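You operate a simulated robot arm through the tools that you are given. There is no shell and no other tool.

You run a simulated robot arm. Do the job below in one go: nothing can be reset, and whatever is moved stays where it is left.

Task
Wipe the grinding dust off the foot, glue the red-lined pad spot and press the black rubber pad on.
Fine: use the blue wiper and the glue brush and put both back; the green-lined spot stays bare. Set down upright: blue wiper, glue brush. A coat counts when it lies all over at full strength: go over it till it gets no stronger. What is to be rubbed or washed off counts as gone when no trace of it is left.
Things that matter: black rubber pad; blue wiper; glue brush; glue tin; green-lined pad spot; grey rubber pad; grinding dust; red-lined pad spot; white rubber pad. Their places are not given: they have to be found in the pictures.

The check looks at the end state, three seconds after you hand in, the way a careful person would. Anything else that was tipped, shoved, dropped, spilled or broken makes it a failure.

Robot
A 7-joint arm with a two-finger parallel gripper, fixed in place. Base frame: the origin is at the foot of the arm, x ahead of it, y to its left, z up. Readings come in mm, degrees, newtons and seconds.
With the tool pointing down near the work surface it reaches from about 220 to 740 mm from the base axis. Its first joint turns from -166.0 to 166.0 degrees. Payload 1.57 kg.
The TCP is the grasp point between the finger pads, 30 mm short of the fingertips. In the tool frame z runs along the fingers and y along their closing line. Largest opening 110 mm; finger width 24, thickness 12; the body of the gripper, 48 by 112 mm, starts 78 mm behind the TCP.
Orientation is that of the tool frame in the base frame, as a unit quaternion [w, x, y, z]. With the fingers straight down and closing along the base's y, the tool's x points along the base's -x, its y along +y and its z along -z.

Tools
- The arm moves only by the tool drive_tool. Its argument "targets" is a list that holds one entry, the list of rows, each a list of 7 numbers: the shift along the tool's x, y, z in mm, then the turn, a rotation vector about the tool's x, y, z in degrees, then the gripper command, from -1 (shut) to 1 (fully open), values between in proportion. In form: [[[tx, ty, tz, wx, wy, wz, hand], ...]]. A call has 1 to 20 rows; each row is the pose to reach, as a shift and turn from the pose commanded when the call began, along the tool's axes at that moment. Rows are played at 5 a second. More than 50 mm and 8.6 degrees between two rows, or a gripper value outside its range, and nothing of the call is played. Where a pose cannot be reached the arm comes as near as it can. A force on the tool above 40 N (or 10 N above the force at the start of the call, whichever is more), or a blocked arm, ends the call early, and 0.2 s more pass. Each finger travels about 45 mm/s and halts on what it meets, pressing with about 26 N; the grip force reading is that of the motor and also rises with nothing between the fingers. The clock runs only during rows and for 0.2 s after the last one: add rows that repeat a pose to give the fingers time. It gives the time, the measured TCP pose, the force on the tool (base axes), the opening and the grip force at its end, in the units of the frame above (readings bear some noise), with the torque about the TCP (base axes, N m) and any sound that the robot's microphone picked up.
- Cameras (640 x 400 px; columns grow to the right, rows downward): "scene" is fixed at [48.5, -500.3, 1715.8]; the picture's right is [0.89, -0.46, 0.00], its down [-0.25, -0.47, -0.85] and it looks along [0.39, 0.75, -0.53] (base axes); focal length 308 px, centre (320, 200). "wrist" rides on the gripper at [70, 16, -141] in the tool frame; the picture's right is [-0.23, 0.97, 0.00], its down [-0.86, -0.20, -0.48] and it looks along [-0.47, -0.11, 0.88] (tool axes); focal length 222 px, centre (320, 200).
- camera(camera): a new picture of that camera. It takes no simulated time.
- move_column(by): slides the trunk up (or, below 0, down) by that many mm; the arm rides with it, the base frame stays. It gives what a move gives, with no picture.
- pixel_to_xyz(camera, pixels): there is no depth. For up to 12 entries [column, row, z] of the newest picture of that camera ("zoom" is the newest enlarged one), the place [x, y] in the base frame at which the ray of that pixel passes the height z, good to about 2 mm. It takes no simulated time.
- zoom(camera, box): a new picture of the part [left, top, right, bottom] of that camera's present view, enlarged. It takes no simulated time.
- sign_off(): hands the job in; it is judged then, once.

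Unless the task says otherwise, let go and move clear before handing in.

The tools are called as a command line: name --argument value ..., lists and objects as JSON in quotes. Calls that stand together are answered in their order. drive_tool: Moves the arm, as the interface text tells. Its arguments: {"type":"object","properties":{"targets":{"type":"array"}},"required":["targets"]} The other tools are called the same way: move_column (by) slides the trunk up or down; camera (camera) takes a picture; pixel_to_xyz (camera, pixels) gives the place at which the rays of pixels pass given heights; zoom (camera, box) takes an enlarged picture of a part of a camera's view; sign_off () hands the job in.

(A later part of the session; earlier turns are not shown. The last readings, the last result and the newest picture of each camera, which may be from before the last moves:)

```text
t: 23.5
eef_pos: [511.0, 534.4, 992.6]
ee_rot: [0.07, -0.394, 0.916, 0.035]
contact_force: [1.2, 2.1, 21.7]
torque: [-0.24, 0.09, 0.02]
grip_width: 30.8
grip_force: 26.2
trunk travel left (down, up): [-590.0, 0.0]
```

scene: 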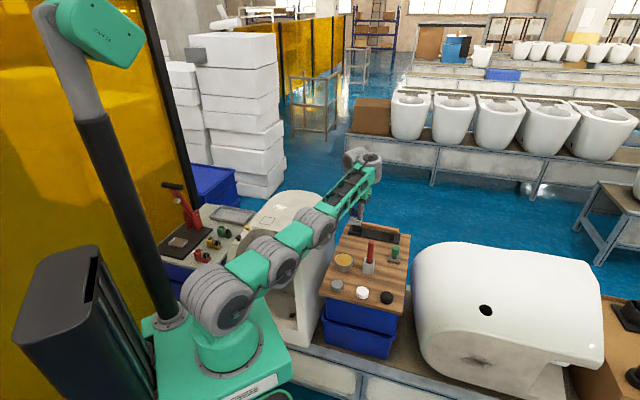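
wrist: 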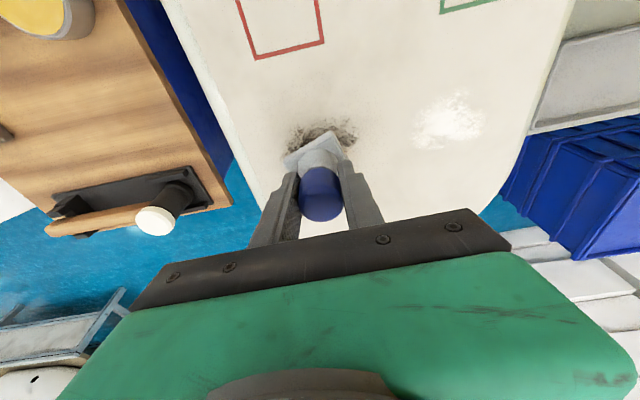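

At 22 N the pad seats close to centred. I'll ease off about 1 mm and sweep the pad over the whole dust ellipse, staying clear of the red square and the white patch.

drive_tool --targets '[[[-4.1, 20, -0.6, 0, 0, 0, -1], [-7.1, 44, -0.15, 0, 0, 0, -1], [-7.1, 22, -0.15, 0, 0, 0, -1], [-7.1, 0, -0.15, 0, 0, 0, -1], [-7.1, -28, -0.15, 0, 0, 0, -1], [4.8, -28, -1.9, 0, 0, 0, -1], [4.8, 0, -1.9, 0, 0, 0, -1], [4.8, 22, -1.9, 0, 0, 0, -1], [4.8, 44, -1.9, 0, 0, 0, -1], [16.6, 44, -3.7, 0, 0, 0, -1], [16.6, 22, -3.7, 0, 0, 0, -1], [16.6, 0, -3.7, 0, 0, 0, -1], [16.6, -28, -3.7, 0, 0, 0, -1], [26.5, -28, -5.2, 0, 0, 0, -1], [26.5, 0, -5.2, 0, 0, 0, -1], [26.5, 22, -5.2, 0, 0, 0, -1], [26.5, 44, -5.2, 0, 0, 0, -1], [26.5, 20, -5.2, 0, 0, 0, -1], [26.5, -5, -5.2, 0, 0, 0, -1]]]'

camera --camera "wrist"

zoom --camera "scene" --box '[260, 180, 340, 240]'

```text
t: 27.5
eef_pos: [495.8, 514.0, 990.0]
ee_rot: [0.067, -0.394, 0.916, 0.035]
contact_force: [-1.2, 1.1, 6.8]
torque: [-0.05, 0.12, -0.05]
grip_width: 30.6
grip_force: 26.2
out of reach, approached as far as the arm can: row 2
trunk travel left (down, up): [-590.0, 0.0]
```

```text
taken
```

wrist: 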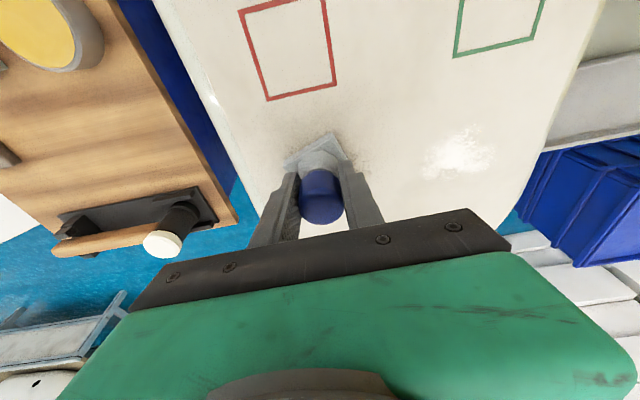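

```text
6.67 times, centred on (300, 210) of scene
```

zoom: 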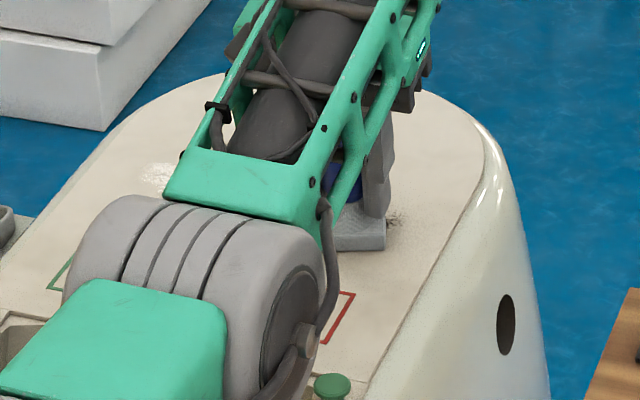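

The dust has mostly gone, so the dark mark is the wipeable dust; some remnants remain near the pad (scene zoom (395,220)). Zooming in on the wrist view.

zoom --camera "wrist" --box '[230, 90, 430, 210]'

zoom --camera "scene" --box '[290, 200, 330, 230]'

```text
3.20 times, centred on (330, 150) of wrist
```

zoom: 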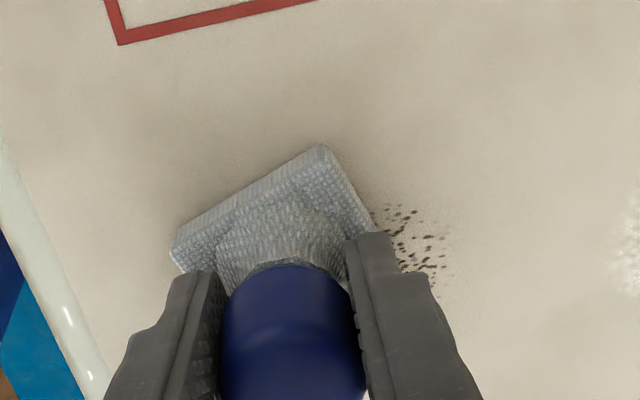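

```text
13.33 times, centred on (310, 215) of scene
```

zoom: 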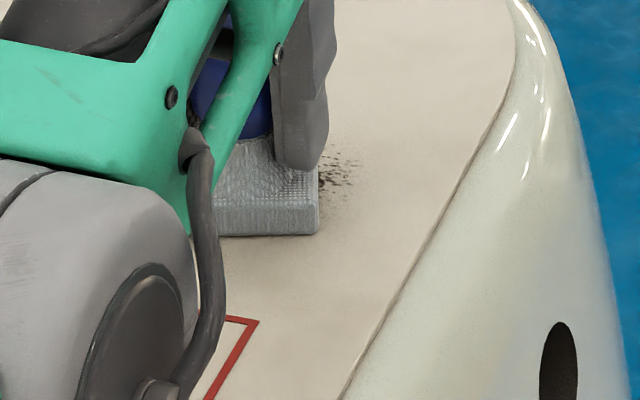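

Two groups of specks remain; I'll get their base coordinates.

pixel_to_xyz --camera "wrist" --pixels '[[350.3, 153.1, 939], [369, 162.5, 939], [364.4, 173.4, 939], [358, 166, 939]]'

pixel_to_xyz --camera "scene" --pixels '[[310.4, 211.6, 939], [313, 213.9, 939], [311.5, 211.4, 939], [310.2, 214, 939]]'

```text
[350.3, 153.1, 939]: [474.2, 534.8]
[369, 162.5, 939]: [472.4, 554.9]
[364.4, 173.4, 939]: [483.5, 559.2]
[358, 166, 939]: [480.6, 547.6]
```

```text
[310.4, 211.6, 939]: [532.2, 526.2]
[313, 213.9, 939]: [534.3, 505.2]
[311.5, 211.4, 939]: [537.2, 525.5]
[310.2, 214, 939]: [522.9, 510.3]
```

The leftovers sit at both ends of the ellipse, near (478,548) and (530,515). I'll run more passes concentrated there with slightly more pressure.

drive_tool --targets '[[[-2.5, 29, 1.4, 0, 0, 0, -1], [-2.5, 54, 1.4, 0, 0, 0, -1], [-12.4, 59, 2.9, 0, 0, 0, -1], [-25.3, 57, 4.8, 0, 0, 0, -1], [-31.2, 49, 5.7, 0, 0, 0, -1], [-31.2, 29, 5.7, 0, 0, 0, -1], [-19.3, 29, 3.9, 0, 0, 0, -1], [-19.3, 54, 3.9, 0, 0, 0, -1], [-7.5, 54, 2.2, 0, 0, 0, -1], [-7.5, 29, 2.2, 0, 0, 0, -1], [-22.3, 9, 4.4, 0, 0, 0, -1], [-31.2, -11, 5.7, 0, 0, 0, -1], [-29.2, -33, 5.4, 0, 0, 0, -1], [-17.4, -37, 3.6, 0, 0, 0, -1], [-9.4, -31, 2.4, 0, 0, 0, -1], [-9.4, -6, 2.4, 0, 0, 0, -1], [-22.3, -11, 4.4, 0, 0, 0, -1], [-25.3, -31, 4.8, 0, 0, 0, -1], [-15.4, -21, 3.3, 0, 0, 0, -1], [-1.8, 9, 1.3, 0, 0, 0, -1]]]'

zoom --camera "wrist" --box '[230, 90, 430, 210]'

zoom --camera "scene" --box '[290, 200, 330, 230]'

```text
t: 31.7
eef_pos: [492.0, 517.5, 990.4]
ee_rot: [0.067, -0.392, 0.917, 0.035]
contact_force: [1.6, 0.3, 16.3]
torque: [0.07, -0.12, -0.13]
grip_width: 31.0
grip_force: 25.7
out of reach, approached as far as the arm can: row 4, 7
trunk travel left (down, up): [-590.0, 0.0]
```

```text
3.20 times, centred on (330, 150) of wrist
```

zoom: 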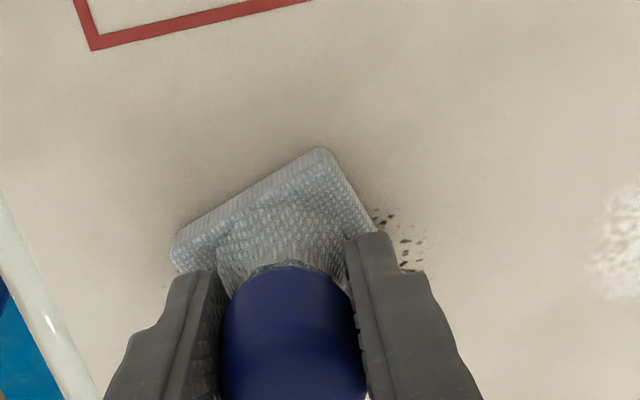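

```text
13.33 times, centred on (310, 215) of scene
```

zoom: 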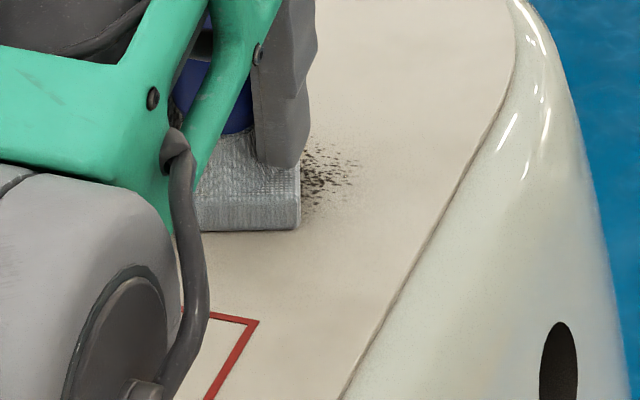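

More dust than expected remains on the −t side (scene zoom (325,175)). I'll lift the wiper and move it aside to see the full picture.

drive_tool --targets '[[[-3.3, 0, -22, 0, 0, 0, -1], [-6.7, 0, -44.5, 0, 0, 0, -1], [3, 40, -46, 0, 0, 0, -1], [13, 80, -47, 0, 0, 0, -1], [23, 110, -48, 0, 0, 0, -1], [23, 110, -48, 0, 0, 0, -1]]]'

camera --camera "wrist"

zoom --camera "scene" --box '[265, 190, 325, 240]'

```text
t: 33.1
eef_pos: [391.5, 573.3, 1034.0]
ee_rot: [0.066, -0.394, 0.916, 0.035]
contact_force: [-0.5, -0.2, -0.4]
torque: [0.0, 0.0, -0.02]
grip_width: 30.8
grip_force: 26.1
trunk travel left (down, up): [-590.0, 0.0]
```

```text
taken
```

wrist: 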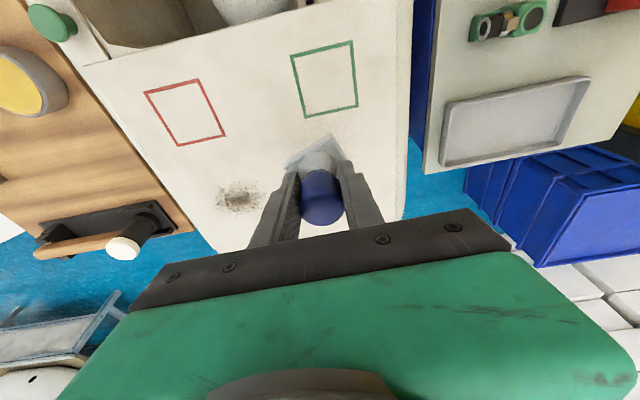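

```text
8.00 times, centred on (295, 215) of scene
```

zoom: 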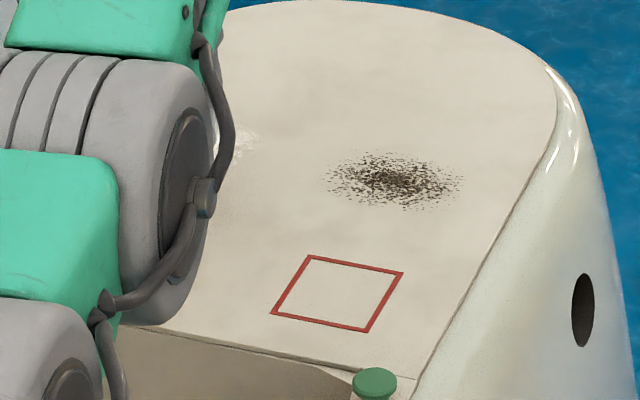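

The dark mark looks exactly as before, so it's a fixed spot in the ceramic (the other toilet has the same), not dust. The white chalky patch must be the grinding dust. I'll measure it from the scene picture and compare.

pixel_to_xyz --camera "scene" --pixels '[[280, 207.5, 938], [273.1, 205.6, 938], [287.3, 207.5, 938], [278.8, 204.4, 938], [278.8, 211, 938], [305, 212.4, 938]]'

zoom --camera "wrist" --box '[200, 150, 420, 240]'

zoom --camera "wrist" --box '[200, 170, 280, 220]'

```text
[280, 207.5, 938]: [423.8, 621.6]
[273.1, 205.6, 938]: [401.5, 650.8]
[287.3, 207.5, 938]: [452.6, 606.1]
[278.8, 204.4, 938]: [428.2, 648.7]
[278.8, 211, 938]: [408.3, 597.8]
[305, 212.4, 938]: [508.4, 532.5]
```

```text
2.91 times, centred on (310, 195) of wrist
```

zoom: 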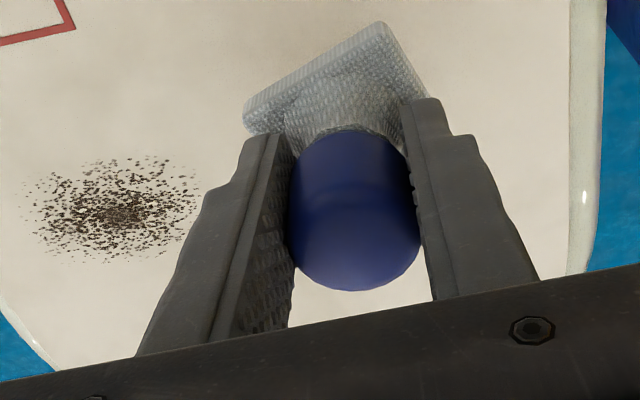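

```text
8.00 times, centred on (240, 195) of wrist
```

zoom: 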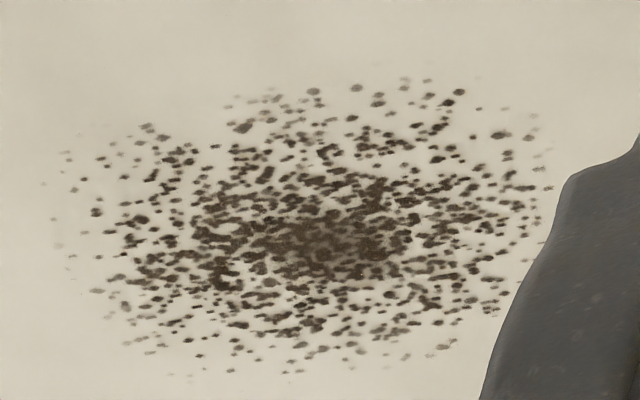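

The dark speckle is unchanged after thorough wiping, which confirms it's baked in. The white dust is centred near (425,622), about 753 mm out with its far rim near 781 mm, so I need to see how much reach and tilt I can get there. First I'll line up with that direction in the air.

drive_tool --targets '[[[-18, 3, 10, -0.68, 0, -4.5, -1], [-36.9, 6.3, 19.7, -1.36, 0, -9.0, -1], [-36.9, 6.3, 19.7, -1.36, 0, -9.0, -1]]]'

camera --camera "wrist"

```text
t: 33.9
eef_pos: [415.4, 605.1, 1020.8]
ee_rot: [0.064, -0.466, 0.882, 0.04]
contact_force: [-0.3, 0.4, -1.4]
torque: [-0.02, -0.03, -0.03]
grip_width: 30.7
grip_force: 26.1
trunk travel left (down, up): [-590.0, 0.0]
```

```text
taken
```

wrist: 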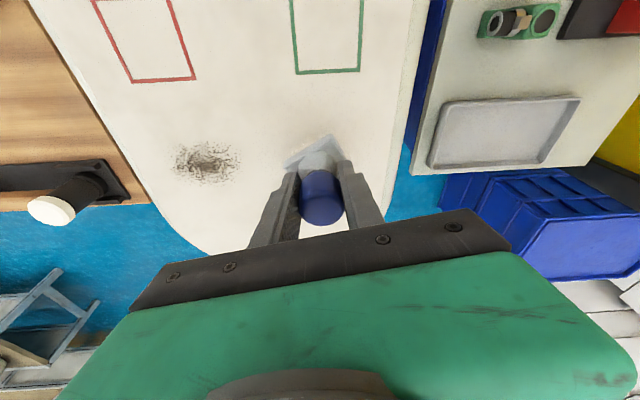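

Reached radius 734 at z=1021 without complaint. I'll probe further outward in the air, to see where the limit is at this tilt.

drive_tool --targets '[[[-9.9, 0, 1.5, 0, 0, 0, -1], [-19.8, 0, 3, 0, 0, 0, -1], [-29.7, 0, 4.5, 0, 0, 0, -1], [-29.7, 0, 4.5, 0, 0, 0, -1]]]'

```text
t: 34.9
eef_pos: [425.8, 621.2, 1019.9]
ee_rot: [0.064, -0.466, 0.882, 0.041]
contact_force: [0.6, 0.1, -0.2]
torque: [0.02, -0.04, 0.04]
grip_width: 30.8
grip_force: 25.6
out of reach, approached as far as the arm can: row 3, 4
trunk travel left (down, up): [-590.0, 0.0]
```

At this tilt the arm reaches radius 753 over the white dust, and the pad's corner adds about 26–31 mm, so it should just cover it. I'll come down toward the surface here.

drive_tool --targets '[[[3.2, 0, 10.5, 0, 0, 0, -1], [6.3, 0, 21.3, 0, 0, 0, -1], [6.3, 0, 21.3, 0, 0, 0, -1]]]'

```text
t: 35.7
eef_pos: [423.2, 620.1, 999.1]
ee_rot: [0.064, -0.465, 0.882, 0.039]
contact_force: [-0.1, 0.2, -1.5]
torque: [0.03, -0.01, -0.03]
grip_width: 30.5
grip_force: 25.9
trunk travel left (down, up): [-590.0, 0.0]
```

At (423,620,999), still free. Going down in small steps to contact.

drive_tool --targets '[[[0.8, 0, 5, 0, 0, 0, -1], [1.1, 0, 7, 0, 0, 0, -1], [1.4, 0, 9, 0, 0, 0, -1], [1.4, 0, 9, 0, 0, 0, -1]]]'

```text
t: 36.7
eef_pos: [422.4, 620.3, 990.2]
ee_rot: [0.065, -0.466, 0.882, 0.04]
contact_force: [1.0, 1.2, 4.8]
torque: [-0.13, -0.14, -0.01]
grip_width: 30.7
grip_force: 25.6
trunk travel left (down, up): [-590.0, 0.0]
```

Contact at z≈990.2, with the −t edge touching first. I'll add 0.7° of roll to even it out and press a little more.

drive_tool --targets '[[[0.15, 0, 1, 0.7, 0, -0.1, -1], [0.3, 0, 2, 0.7, 0, -0.1, -1], [0.3, 0, 2, 0.7, 0, -0.1, -1]]]'

```text
t: 37.5
eef_pos: [421.7, 619.2, 989.5]
ee_rot: [0.069, -0.466, 0.881, 0.035]
contact_force: [-0.8, 0.4, 17.5]
torque: [-0.19, 0.22, 0.0]
grip_width: 30.9
grip_force: 25.7
trunk travel left (down, up): [-590.0, 0.0]
```

The pressure is now a bit on the inner side, so I'll ease the tilt by half a degree and sweep across the white patch at 4–5 passes.

drive_tool --targets '[[[0, 18, -0.4, 0, 0.5, 0, -1], [-2, 38, -0.2, 0, 0.5, 0, -1], [-4, 20, 0.1, 0, 0.5, 0, -1], [-4, 0, 0.1, 0, 0.5, 0, -1], [-4, -20, 0.1, 0, 0.5, 0, -1], [-3, -38, 0, 0, 0.5, 0, -1], [5.9, -38, -1.3, 0, 0.5, 0, -1], [5.9, -15, -1.3, 0, 0.5, 0, -1], [5.9, 10, -1.3, 0, 0.5, 0, -1], [5.9, 38, -1.3, 0, 0.5, 0, -1], [14.8, 36, -2.7, 0, 0.5, 0, -1], [14.8, 10, -2.7, 0, 0.5, 0, -1], [14.8, -15, -2.7, 0, 0.5, 0, -1], [14.8, -36, -2.7, 0, 0.5, 0, -1], [4, -20, -1, 0, 0.5, 0, -1], [-4, 0, 0.1, 0, 0.5, 0, -1], [-4, 20, 0.1, 0, 0.5, 0, -1], [-4, 36, 0.1, 0, 0.5, 0, -1], [-4, 10, 0.1, 0, 0.5, 0, -1], [-4, -15, 0.1, 0, 0.5, 0, -1]]]'

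camera --camera "wrist"

zoom --camera "scene" --box '[265, 190, 325, 240]'

```text
t: 41.7
eef_pos: [437.1, 612.1, 989.2]
ee_rot: [0.064, -0.466, 0.882, 0.032]
contact_force: [-1.3, 1.6, 10.8]
torque: [0.24, -0.21, 0.08]
grip_width: 30.9
grip_force: 25.3
out of reach, approached as far as the arm can: row 2, 18
trunk travel left (down, up): [-590.0, 0.0]
```

```text
taken
```

wrist: 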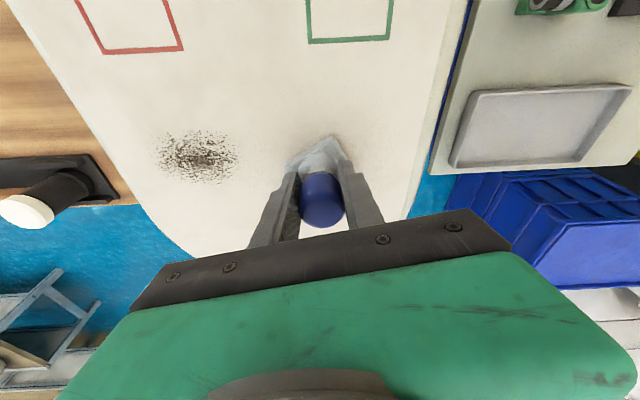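

```text
8.00 times, centred on (295, 215) of scene
```

zoom: 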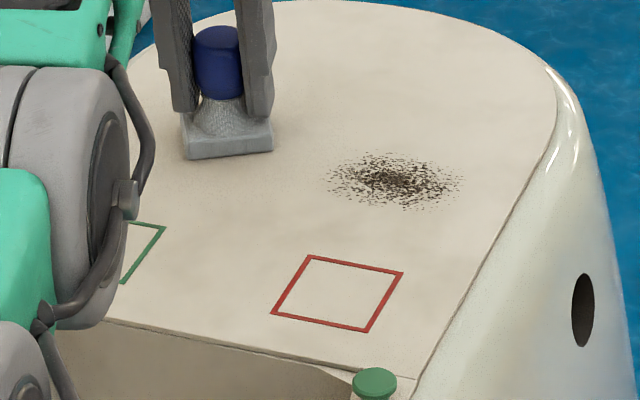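

The white patch seems gone where visible. I'll lift and shift aside to view the whole area unobstructed.

drive_tool --targets '[[[-2.6, 0, -17, 0, 0, 0, -1], [-3, 0, -34.6, 0, 0, 0, -1], [8, -40, -36, 0, 0, 0, -1], [18, -80, -38, 0, 0, 0, -1], [25, -115, -39, 0, 0, 0, -1], [25, -115, -39, 0, 0, 0, -1]]]'

camera --camera "wrist"

zoom --camera "scene" --box '[265, 190, 325, 240]'

```text
t: 43.1
eef_pos: [515.4, 525.2, 1021.2]
ee_rot: [0.063, -0.466, 0.882, 0.032]
contact_force: [-0.4, 0.5, -0.9]
torque: [0.05, 0.02, -0.03]
grip_width: 30.5
grip_force: 26.2
trunk travel left (down, up): [-590.0, 0.0]
```

```text
taken
```

wrist: 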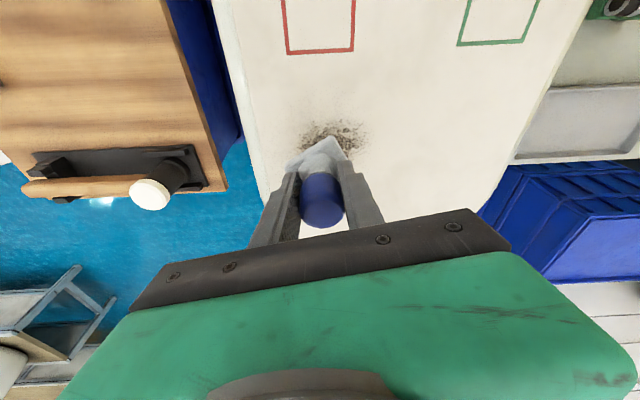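

```text
8.00 times, centred on (295, 215) of scene
```

zoom: 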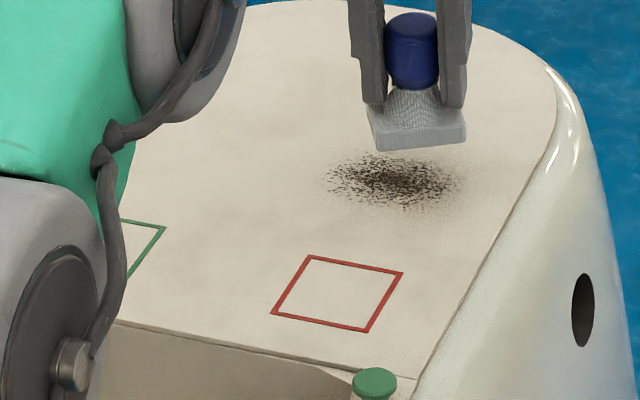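

The white patch looks gone in both views. Zooming in for any faint trace around wrist (440–500, 90–200) and scene (273–287, 204–211).

zoom --camera "wrist" --box '[380, 60, 520, 210]'

zoom --camera "scene" --box '[268, 196, 298, 216]'

```text
2.67 times, centred on (450, 135) of wrist
```

zoom: 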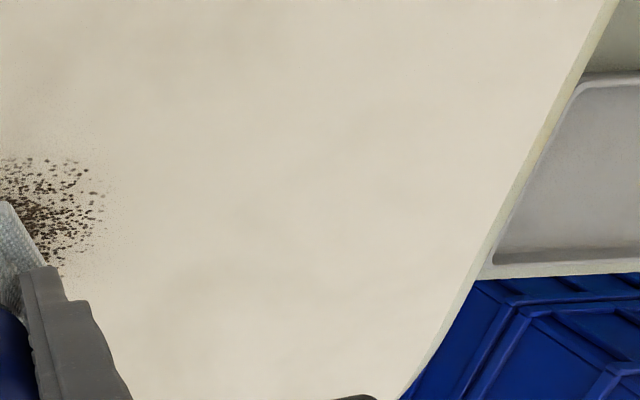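

```text
16.00 times, centred on (283, 206) of scene
```

zoom: 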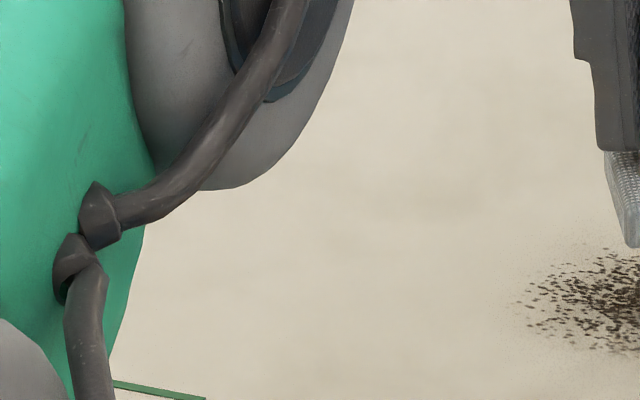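

The white dust is gone in both close-ups, with the dark speckle staying as a fixed mark. Now I'll carry the wiper back above its old place and restore the grasp orientation.

drive_tool --targets '[[[15, -35, -4, 0.56, -0.05, 4.72, -1], [30, -71, -7, 1.12, -0.1, 9.43, -1], [45, -106, -10, 1.68, -0.15, 14.15, -1], [60, -142, -13, 2.24, -0.2, 18.87, -1], [75, -177, -16, 2.8, -0.25, 23.6, -1], [90.6, -212.5, -19, 3.36, -0.3, 28.3, -1], [90.6, -212.5, -19, 3.36, -0.3, 28.3, -1]]]'

camera --camera "scene"

zoom --camera "scene" --box '[260, 190, 320, 230]'

camera --camera "wrist"

```text
t: 44.7
eef_pos: [639.2, 329.7, 1027.3]
ee_rot: [0.07, -0.235, 0.969, 0.022]
contact_force: [0.5, 0.1, -1.1]
torque: [-0.01, 0.03, -0.02]
grip_width: 31.0
grip_force: 26.0
trunk travel left (down, up): [-590.0, 0.0]
```

```text
taken
```

scene: 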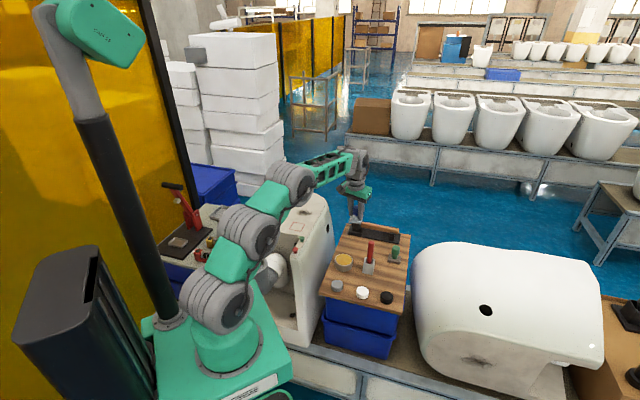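

```text
10.00 times, centred on (290, 210) of scene
```

zoom: 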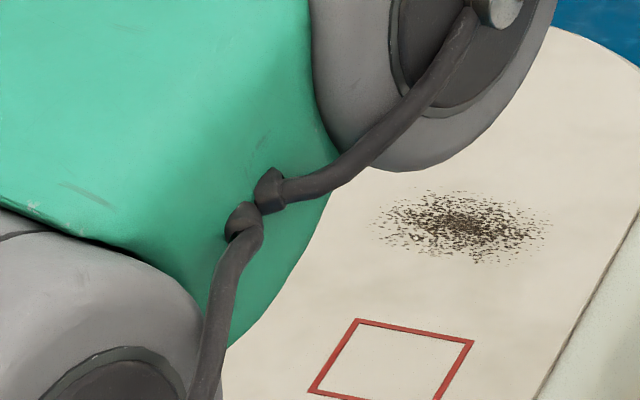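

```text
taken
```

wrist: 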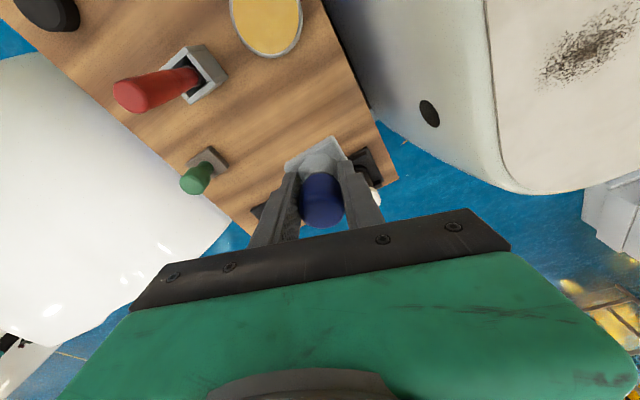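

The elbow now hides part of the foot. Before setting the wiper down I want an unobstructed look at the dust area, so I'll retreat toward the base, higher up, and look again.

drive_tool --targets '[[[-5.9, 0, -40, 0, 0, 0, -1], [30, -20, -55, 0, 0, 0, -1], [66, -40, -68, 0, 0, 0, -1], [102, -60, -80, 0, 0, 0, -1], [138, -80, -90, 0, 0, 0, -1], [174, -101, -100, 0, 0, 0, -1], [210, -121, -108, 0, 0, 0, -1], [246, -141, -116, 0, 0, 0, -1], [282, -162, -123, 0, 0, 0, -1], [282, -162, -123, 0, 0, 0, -1]]]'

camera --camera "scene"

zoom --camera "scene" --box '[260, 190, 320, 230]'

```text
t: 46.9
eef_pos: [450.3, 49.5, 1108.5]
ee_rot: [0.069, -0.234, 0.97, 0.022]
contact_force: [-0.8, -0.9, -1.0]
torque: [-0.02, 0.01, -0.02]
grip_width: 30.6
grip_force: 25.5
trunk travel left (down, up): [-590.0, 0.0]
```

```text
taken
```

scene: 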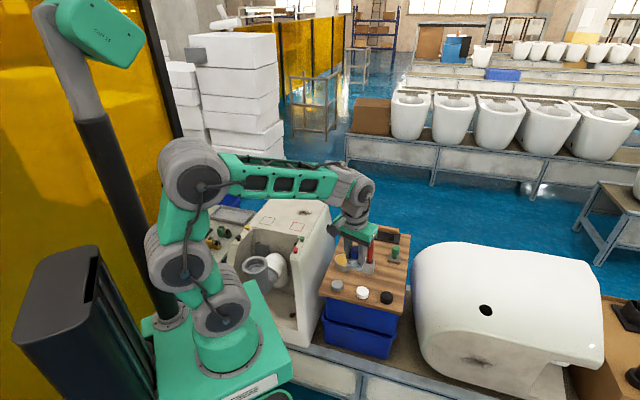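

```text
10.00 times, centred on (290, 210) of scene
```

zoom: 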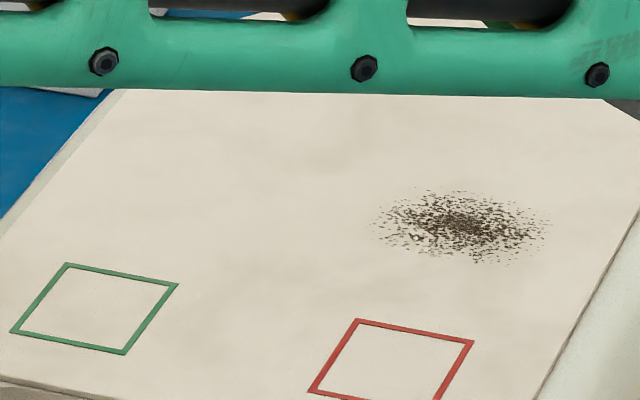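

From here the former white patch area (zoom (150–290,140–215)) is fully clean. I'll take the wiper back along the same path and lower the trunk as for the grasp.

drive_tool --targets '[[[-36, 21, 7, 0, 0, 0, -1], [-72, 41, 15, 0, 0, 0, -1], [-108, 61, 23, 0, 0, 0, -1], [-144, 82, 33, 0, 0, 0, -1], [-180, 102, 43, 0, 0, 0, -1], [-216, 122, 55, 0, 0, 0, -1], [-252, 142, 68, 0, 0, 0, -1], [-288, 162, 83, 0, 0, 0, -1], [-282, 162, 123, 0, 0, 0, -1], [-282, 162, 123, 0, 0, 0, -1]]]'

move_column --by -85

camera --camera "wrist"

zoom --camera "scene" --box '[310, 180, 410, 280]'

```text
t: 49.1
eef_pos: [638.8, 330.0, 1030.2]
ee_rot: [0.069, -0.234, 0.97, 0.022]
contact_force: [0.5, 0.8, -0.6]
torque: [-0.02, 0.01, 0.0]
grip_width: 30.6
grip_force: 26.0
trunk travel left (down, up): [-590.0, 0.0]
```

```text
t: 50.3
eef_pos: [641.4, 329.9, 946.1]
ee_rot: [0.069, -0.234, 0.969, 0.022]
contact_force: [0.1, -0.1, -0.6]
torque: [0.0, 0.03, -0.01]
grip_width: 30.8
grip_force: 25.8
trunk travel left (down, up): [-505.0, 85.0]
```

```text
taken
```

wrist: 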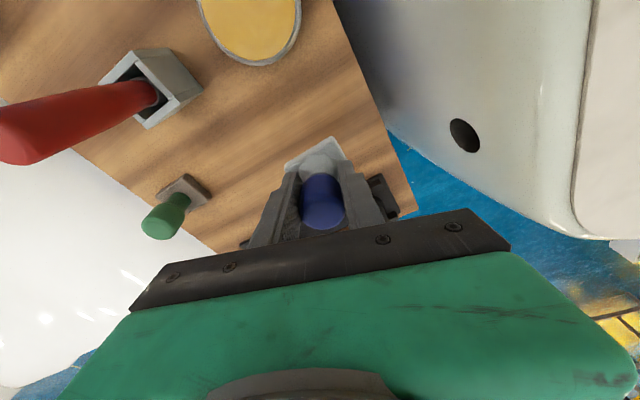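

```text
4.00 times, centred on (360, 230) of scene
```

zoom: 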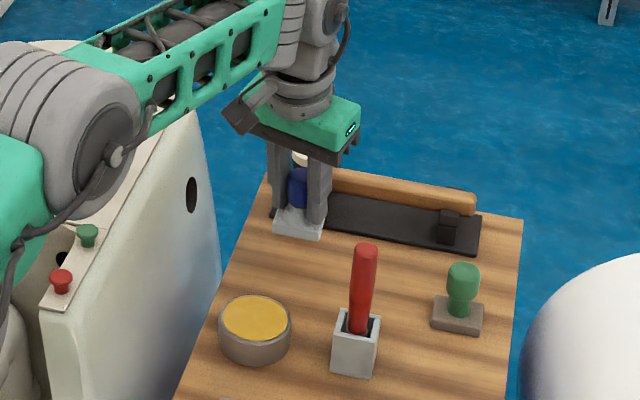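

The arm took a different elbow posture this time, so I'll check that the elbow stays well clear of the foot before descending further.

camera --camera "scene"

pixel_to_xyz --camera "scene" --pixels '[[300, 212, 1000], [300, 212, 1100], [300, 212, 1200], [355, 183, 1100], [355, 183, 1150]]'

zoom --camera "scene" --box '[200, 150, 380, 350]'

```text
taken
```

scene: 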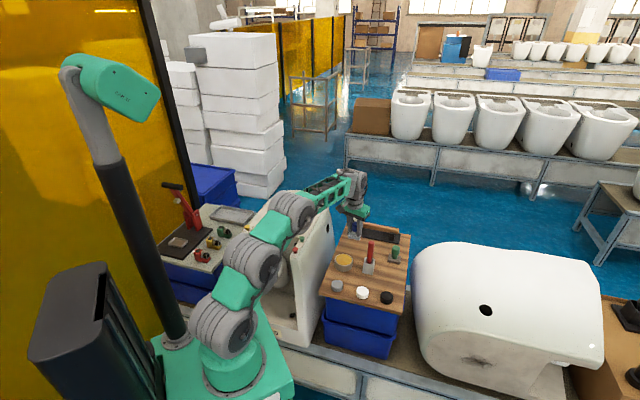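

```text
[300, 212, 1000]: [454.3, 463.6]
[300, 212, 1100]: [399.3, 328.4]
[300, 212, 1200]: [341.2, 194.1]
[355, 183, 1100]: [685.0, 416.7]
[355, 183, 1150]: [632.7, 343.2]
```

```text
2.00 times, centred on (290, 250) of scene
```

zoom: 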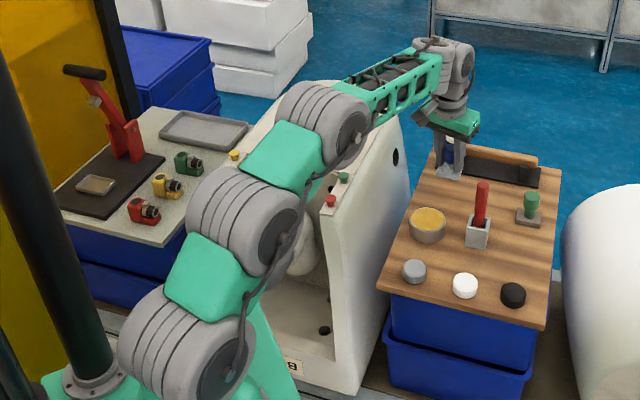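

The elbow sits around z≈1150, well clear of the foot. Lowering the wiper to just above the board.

drive_tool --targets '[[[4, 0.2, 16, 0, 0, 0, -1], [7, 0.4, 32, 0, 0, 0, -1], [9.7, 0.4, 48, 0, 0, 0, -1], [9.7, 0.4, 48, 0, 0, 0, -1]]]'

zoom --camera "wrist" --box '[240, 90, 420, 240]'

```text
t: 51.3
eef_pos: [638.6, 328.4, 897.5]
ee_rot: [0.069, -0.233, 0.97, 0.023]
contact_force: [0.3, 0.4, -1.0]
torque: [0.0, -0.01, -0.01]
grip_width: 30.9
grip_force: 26.4
trunk travel left (down, up): [-505.0, 85.0]
```

```text
2.67 times, centred on (330, 165) of wrist
```

zoom: 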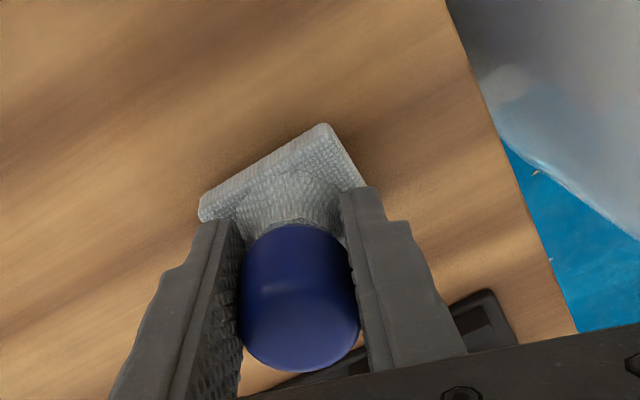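

Still free at z=897.5. Continuing down in small steps until the board carries the wiper.

drive_tool --targets '[[[0.4, 0, 3, 0, 0, 0, -1], [0.7, 0, 5, 0, 0, 0, -1], [0.7, 0, 5, 0, 0, 0, -1]]]'

```text
t: 52.1
eef_pos: [637.6, 328.6, 891.9]
ee_rot: [0.069, -0.234, 0.97, 0.022]
contact_force: [-0.7, 0.5, -1.1]
torque: [0.0, -0.05, -0.02]
grip_width: 30.8
grip_force: 26.6
trunk travel left (down, up): [-505.0, 85.0]
```

drive_tool --targets '[[[0.2, 0, 1.2, 0, 0, 0, -1], [0.35, 0, 2.4, 0, 0, 0, -1], [0.35, 0, 2.4, 0, 0, 0, -1]]]'

```text
t: 52.9
eef_pos: [637.4, 328.1, 889.6]
ee_rot: [0.071, -0.234, 0.969, 0.022]
contact_force: [-1.6, -0.6, 6.0]
torque: [-0.25, 0.01, -0.01]
grip_width: 30.7
grip_force: 26.0
trunk travel left (down, up): [-505.0, 85.0]
```

The wiper rests on the board at z=889.6 (about 7 N). Releasing.

drive_tool --targets '[[[0, 0, 0, 0, 0, 0, -0.3], [0, 0, 0, 0, 0, 0, 0], [0, 0, 0, 0, 0, 0, 0.3], [0, 0, 0, 0, 0, 0, 0.3]]]'

zoom --camera "wrist" --box '[240, 90, 420, 240]'

```text
t: 53.9
eef_pos: [636.8, 328.6, 887.9]
ee_rot: [0.069, -0.234, 0.97, 0.022]
contact_force: [0.7, 1.0, -0.4]
torque: [0.0, -0.03, 0.03]
grip_width: 71.4
grip_force: 0.0
trunk travel left (down, up): [-505.0, 85.0]
```

```text
2.67 times, centred on (330, 165) of wrist
```

zoom: 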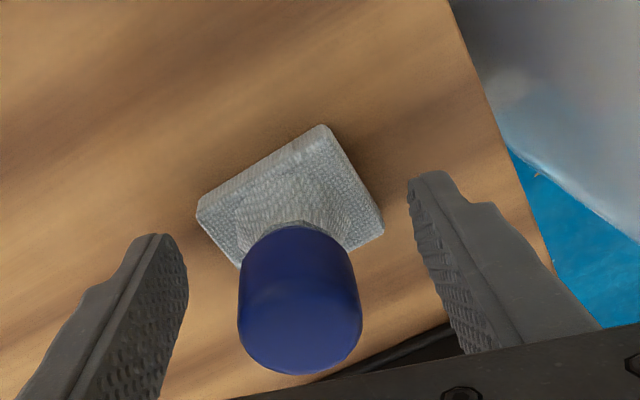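

The wiper stands upright at its old spot. Lifting the hand straight up and clear.

drive_tool --targets '[[[-6, 0, -40, 0, 0, 0, 0.3], [-12, 0, -80, 0, 0, 0, 0.3], [-18, 0, -120, 0, 0, 0, 0.3], [-20, 0, -135, 0, 0, 0, 0.3], [-20, 0, -135, 0, 0, 0, 0.3]]]'

camera --camera "wrist"

camera --camera "scene"

```text
t: 55.1
eef_pos: [639.6, 327.2, 1025.0]
ee_rot: [0.069, -0.234, 0.97, 0.023]
contact_force: [-0.5, 0.9, -1.2]
torque: [-0.01, 0.0, 0.05]
grip_width: 71.6
grip_force: 0.0
trunk travel left (down, up): [-505.0, 85.0]
```

```text
taken
```

wrist: 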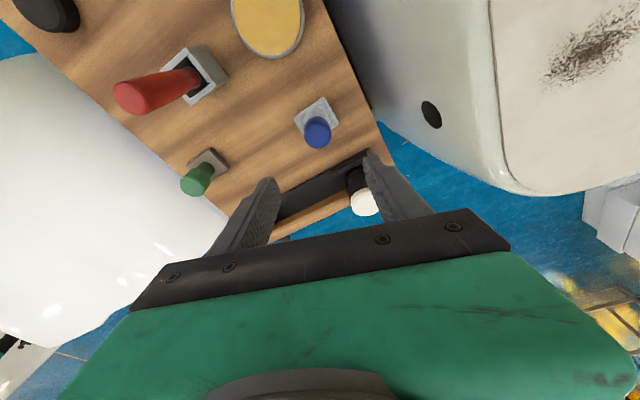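

```text
taken
```

scene: 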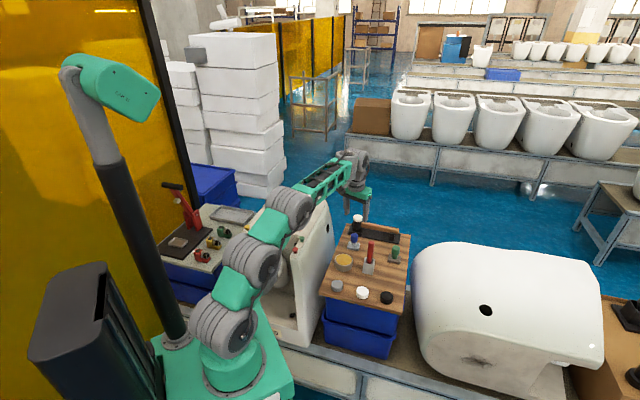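

Now I'll move above the brush at (618.7, 188.3), with the tool straight down and its closing line along the board's 45° axis.

drive_tool --targets '[[[19.6, -28.5, -10, -0.16, 2.08, -4.46, 0.3], [39.2, -57, -18, -0.33, 4.17, -8.92, 0.3], [58.8, -85.5, -26, -0.49, 6.25, -13.38, 0.3], [78.4, -113.9, -33, -0.65, 8.33, -17.84, 0.3], [78.4, -113.9, -33, -0.65, 8.33, -17.84, 0.3]]]'

camera --camera "wrist"

zoom --camera "scene" --box '[310, 180, 430, 310]'

```text
t: 56.3
eef_pos: [618.6, 186.7, 1045.2]
ee_rot: [0.0, -0.383, 0.924, 0.0]
contact_force: [-0.1, -0.7, -0.7]
torque: [0.01, 0.03, -0.02]
grip_width: 71.4
grip_force: 0.0
trunk travel left (down, up): [-505.0, 85.0]
```

```text
taken
```

wrist: 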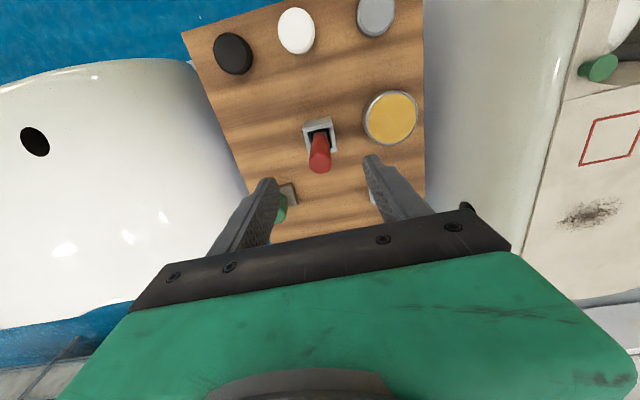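

```text
3.08 times, centred on (370, 245) of scene
```

zoom: 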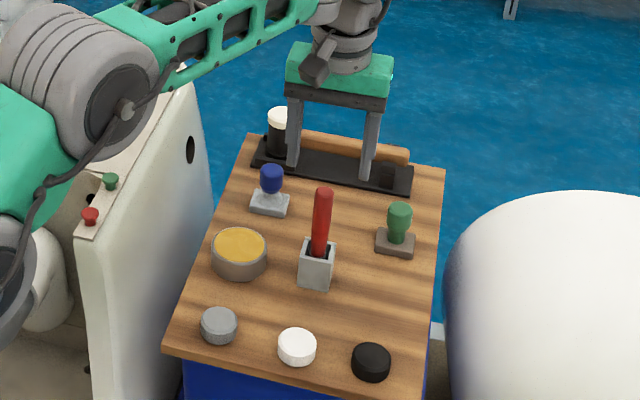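

Now straight down with the closing line at 45°, and the brush top near wrist (320,160). Zooming to refine its centre.

zoom --camera "wrist" --box '[280, 100, 380, 190]'

pixel_to_xyz --camera "wrist" --pixels '[[320, 163, 983], [318.5, 131, 889], [389, 117, 868], [232, 54, 860], [296, 31, 860]]'

```text
4.44 times, centred on (330, 145) of wrist
```

zoom: 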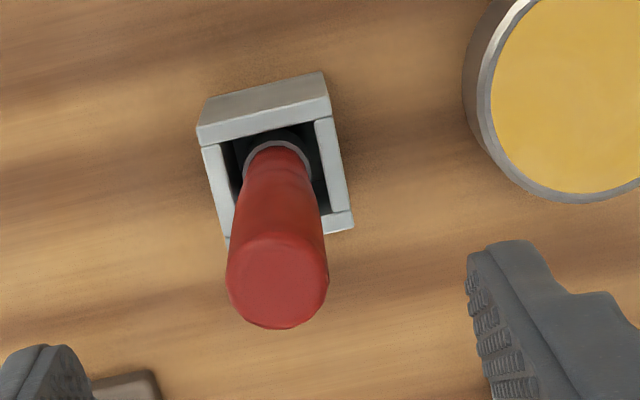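

```text
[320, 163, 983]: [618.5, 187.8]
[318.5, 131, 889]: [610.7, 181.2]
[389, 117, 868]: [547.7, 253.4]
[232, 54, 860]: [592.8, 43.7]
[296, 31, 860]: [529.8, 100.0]
```

The brush axis is at (618.4, 187.9), right between the fingers. Descending to z≈945 and closing on the handle.

drive_tool --targets '[[[-0.6, 1, 35, 0, 0, 0, 0.3], [-0.6, 1, 70, 0, 0, 0, 0.3], [-0.6, 1, 100, 0, 0, 0, 0.3], [-0.6, 1, 100, 0, 0, 0, 0.3]]]'

zoom --camera "wrist" --box '[240, 90, 420, 240]'

```text
t: 57.3
eef_pos: [618.7, 189.4, 945.6]
ee_rot: [0.0, -0.383, 0.924, -0.001]
contact_force: [0.6, -0.1, -0.3]
torque: [-0.01, -0.01, -0.02]
grip_width: 71.3
grip_force: 0.1
trunk travel left (down, up): [-505.0, 85.0]
```

```text
2.67 times, centred on (330, 165) of wrist
```

zoom: 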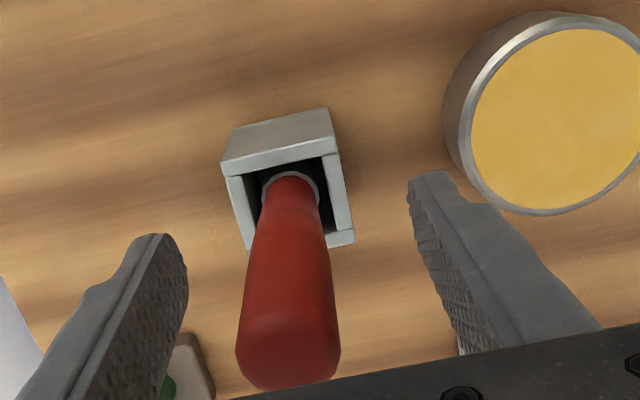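

drive_tool --targets '[[[0, 0, 0, 0, 0, 0, -0.3], [0, 0, 0, 0, 0, 0, -1], [0, 0, 0, 0, 0, 0, -1], [0, 0, 0, 0, 0, 0, -1], [0, 0, 0, 0, 0, 0, -1]]]'

zoom --camera "wrist" --box '[240, 90, 420, 240]'

```text
t: 58.5
eef_pos: [617.6, 188.0, 946.7]
ee_rot: [-0.001, -0.383, 0.924, 0.0]
contact_force: [0.2, 0.1, -0.6]
torque: [0.02, 0.02, -0.02]
grip_width: 21.6
grip_force: 26.6
trunk travel left (down, up): [-505.0, 85.0]
```

```text
2.67 times, centred on (330, 165) of wrist
```

zoom: 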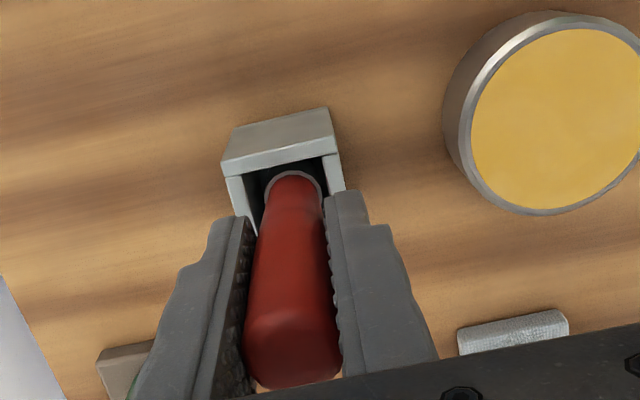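

Brush gripped (21.6 mm, 26 N) at about (618, 188, 946). Lifting it straight out of the holder.

drive_tool --targets '[[[0, 0, -20, 0, 0, 0, -1], [0, 0, -45, 0, 0, 0, -1], [0, 0, -70, 0, 0, 0, -1], [0, 0, -95, 0, 0, 0, -1], [0, 0, -95, 0, 0, 0, -1]]]'

camera --camera "wrist"

zoom --camera "scene" --box '[330, 190, 410, 290]'

```text
t: 59.7
eef_pos: [615.7, 188.2, 1040.4]
ee_rot: [0.001, -0.383, 0.924, -0.001]
contact_force: [-0.5, -0.1, -0.2]
torque: [0.03, -0.02, 0.01]
grip_width: 21.9
grip_force: 26.3
trunk travel left (down, up): [-505.0, 85.0]
```

```text
taken
```

wrist: 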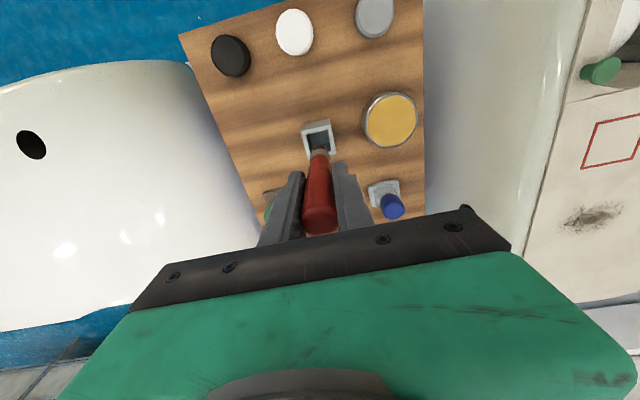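

```text
4.00 times, centred on (370, 240) of scene
```

zoom: 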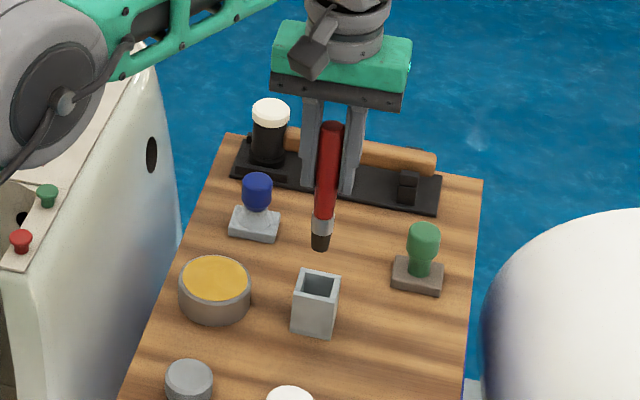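

The brush hangs free: red handle, silver ferrule and dark bristles, with the tip about 102 mm below the TCP. I'll zoom on the tin and bristle tip to aim the dip.

zoom --camera "wrist" --box '[340, 70, 440, 170]'

zoom --camera "scene" --box '[328, 245, 360, 275]'

zoom --camera "scene" --box '[355, 215, 395, 265]'

```text
4.00 times, centred on (390, 120) of wrist
```

zoom: 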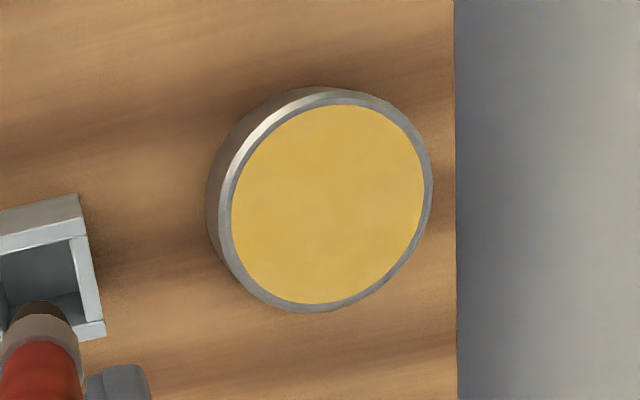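

```text
13.33 times, centred on (344, 260) of scene
```

zoom: 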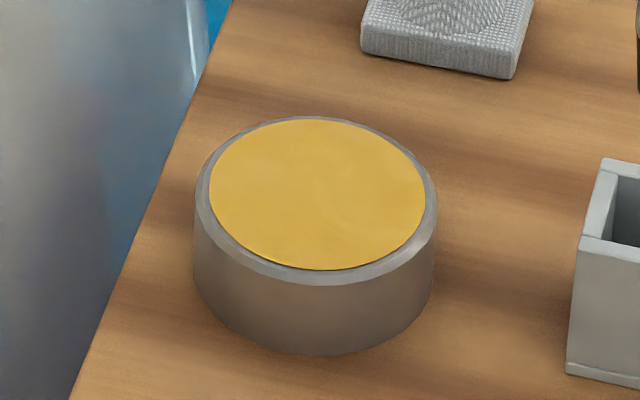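

```text
8.00 times, centred on (375, 240) of scene
```

zoom: 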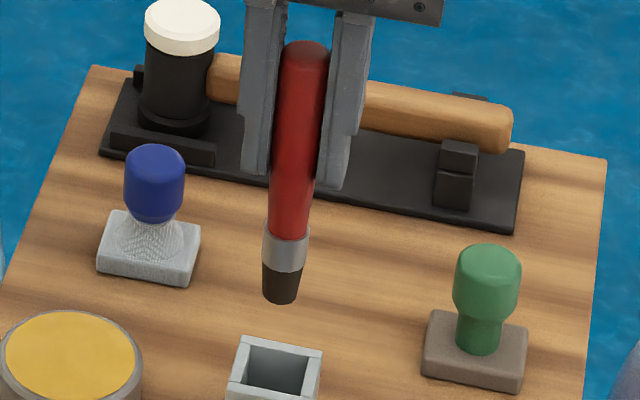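

pixel_to_xyz --camera "wrist" --pixels '[[392, 121.3, 868], [392, 121.3, 860], [367.5, 121, 868], [417, 121, 868]]'

pixel_to_xyz --camera "scene" --pixels '[[343.8, 259.6, 868], [343.8, 259.6, 860], [370.1, 252.3, 938], [370.1, 252.3, 945], [373, 219.5, 1078]]'

```text
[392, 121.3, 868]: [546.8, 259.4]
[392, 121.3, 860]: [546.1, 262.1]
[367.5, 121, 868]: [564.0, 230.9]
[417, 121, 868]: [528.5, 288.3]
```

```text
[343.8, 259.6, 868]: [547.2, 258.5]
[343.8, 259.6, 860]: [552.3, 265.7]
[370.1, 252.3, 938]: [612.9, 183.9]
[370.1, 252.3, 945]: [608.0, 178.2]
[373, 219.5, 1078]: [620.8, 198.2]
```

The tin centre is at (547, 259) with glue near z=868. I'll move over it, dip the bristles roughly 12 mm, and lift out.

drive_tool --targets '[[[-0.8, 40, 0, 0, 0, 0, -1], [-1.5, 80, 0, 0, 0, 0, -1], [-1.5, 98.6, 0, 0, 0, 0, -1], [-1.5, 98.6, 30, 0, 0, 0, -1], [-1.5, 98.6, 60, 0, 0, 0, -1], [-1.5, 98.6, 72, 0, 0, 0, -1], [-1.5, 98.6, 72, 0, 0, 0, -1]]]'

camera --camera "wrist"

zoom --camera "scene" --box '[320, 210, 380, 280]'

```text
t: 61.3
eef_pos: [546.5, 261.8, 971.8]
ee_rot: [0.003, -0.383, 0.924, 0.001]
contact_force: [-0.7, 1.9, 16.9]
torque: [0.26, 0.15, 0.0]
grip_width: 21.8
grip_force: 25.9
trunk travel left (down, up): [-505.0, 85.0]
```

```text
taken
```

wrist: 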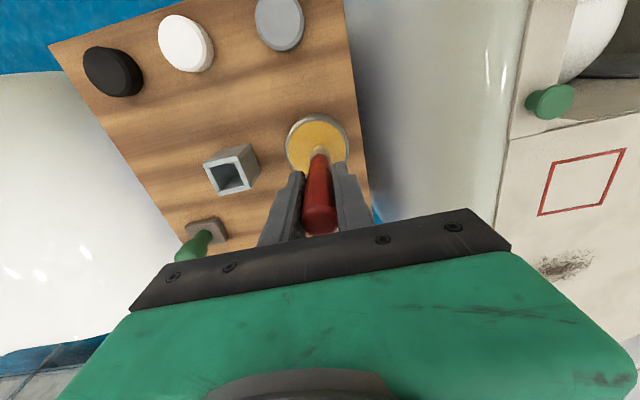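

```text
5.71 times, centred on (350, 245) of scene
```

zoom: 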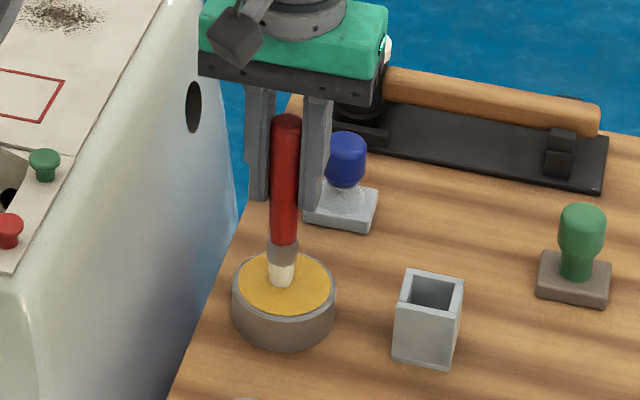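

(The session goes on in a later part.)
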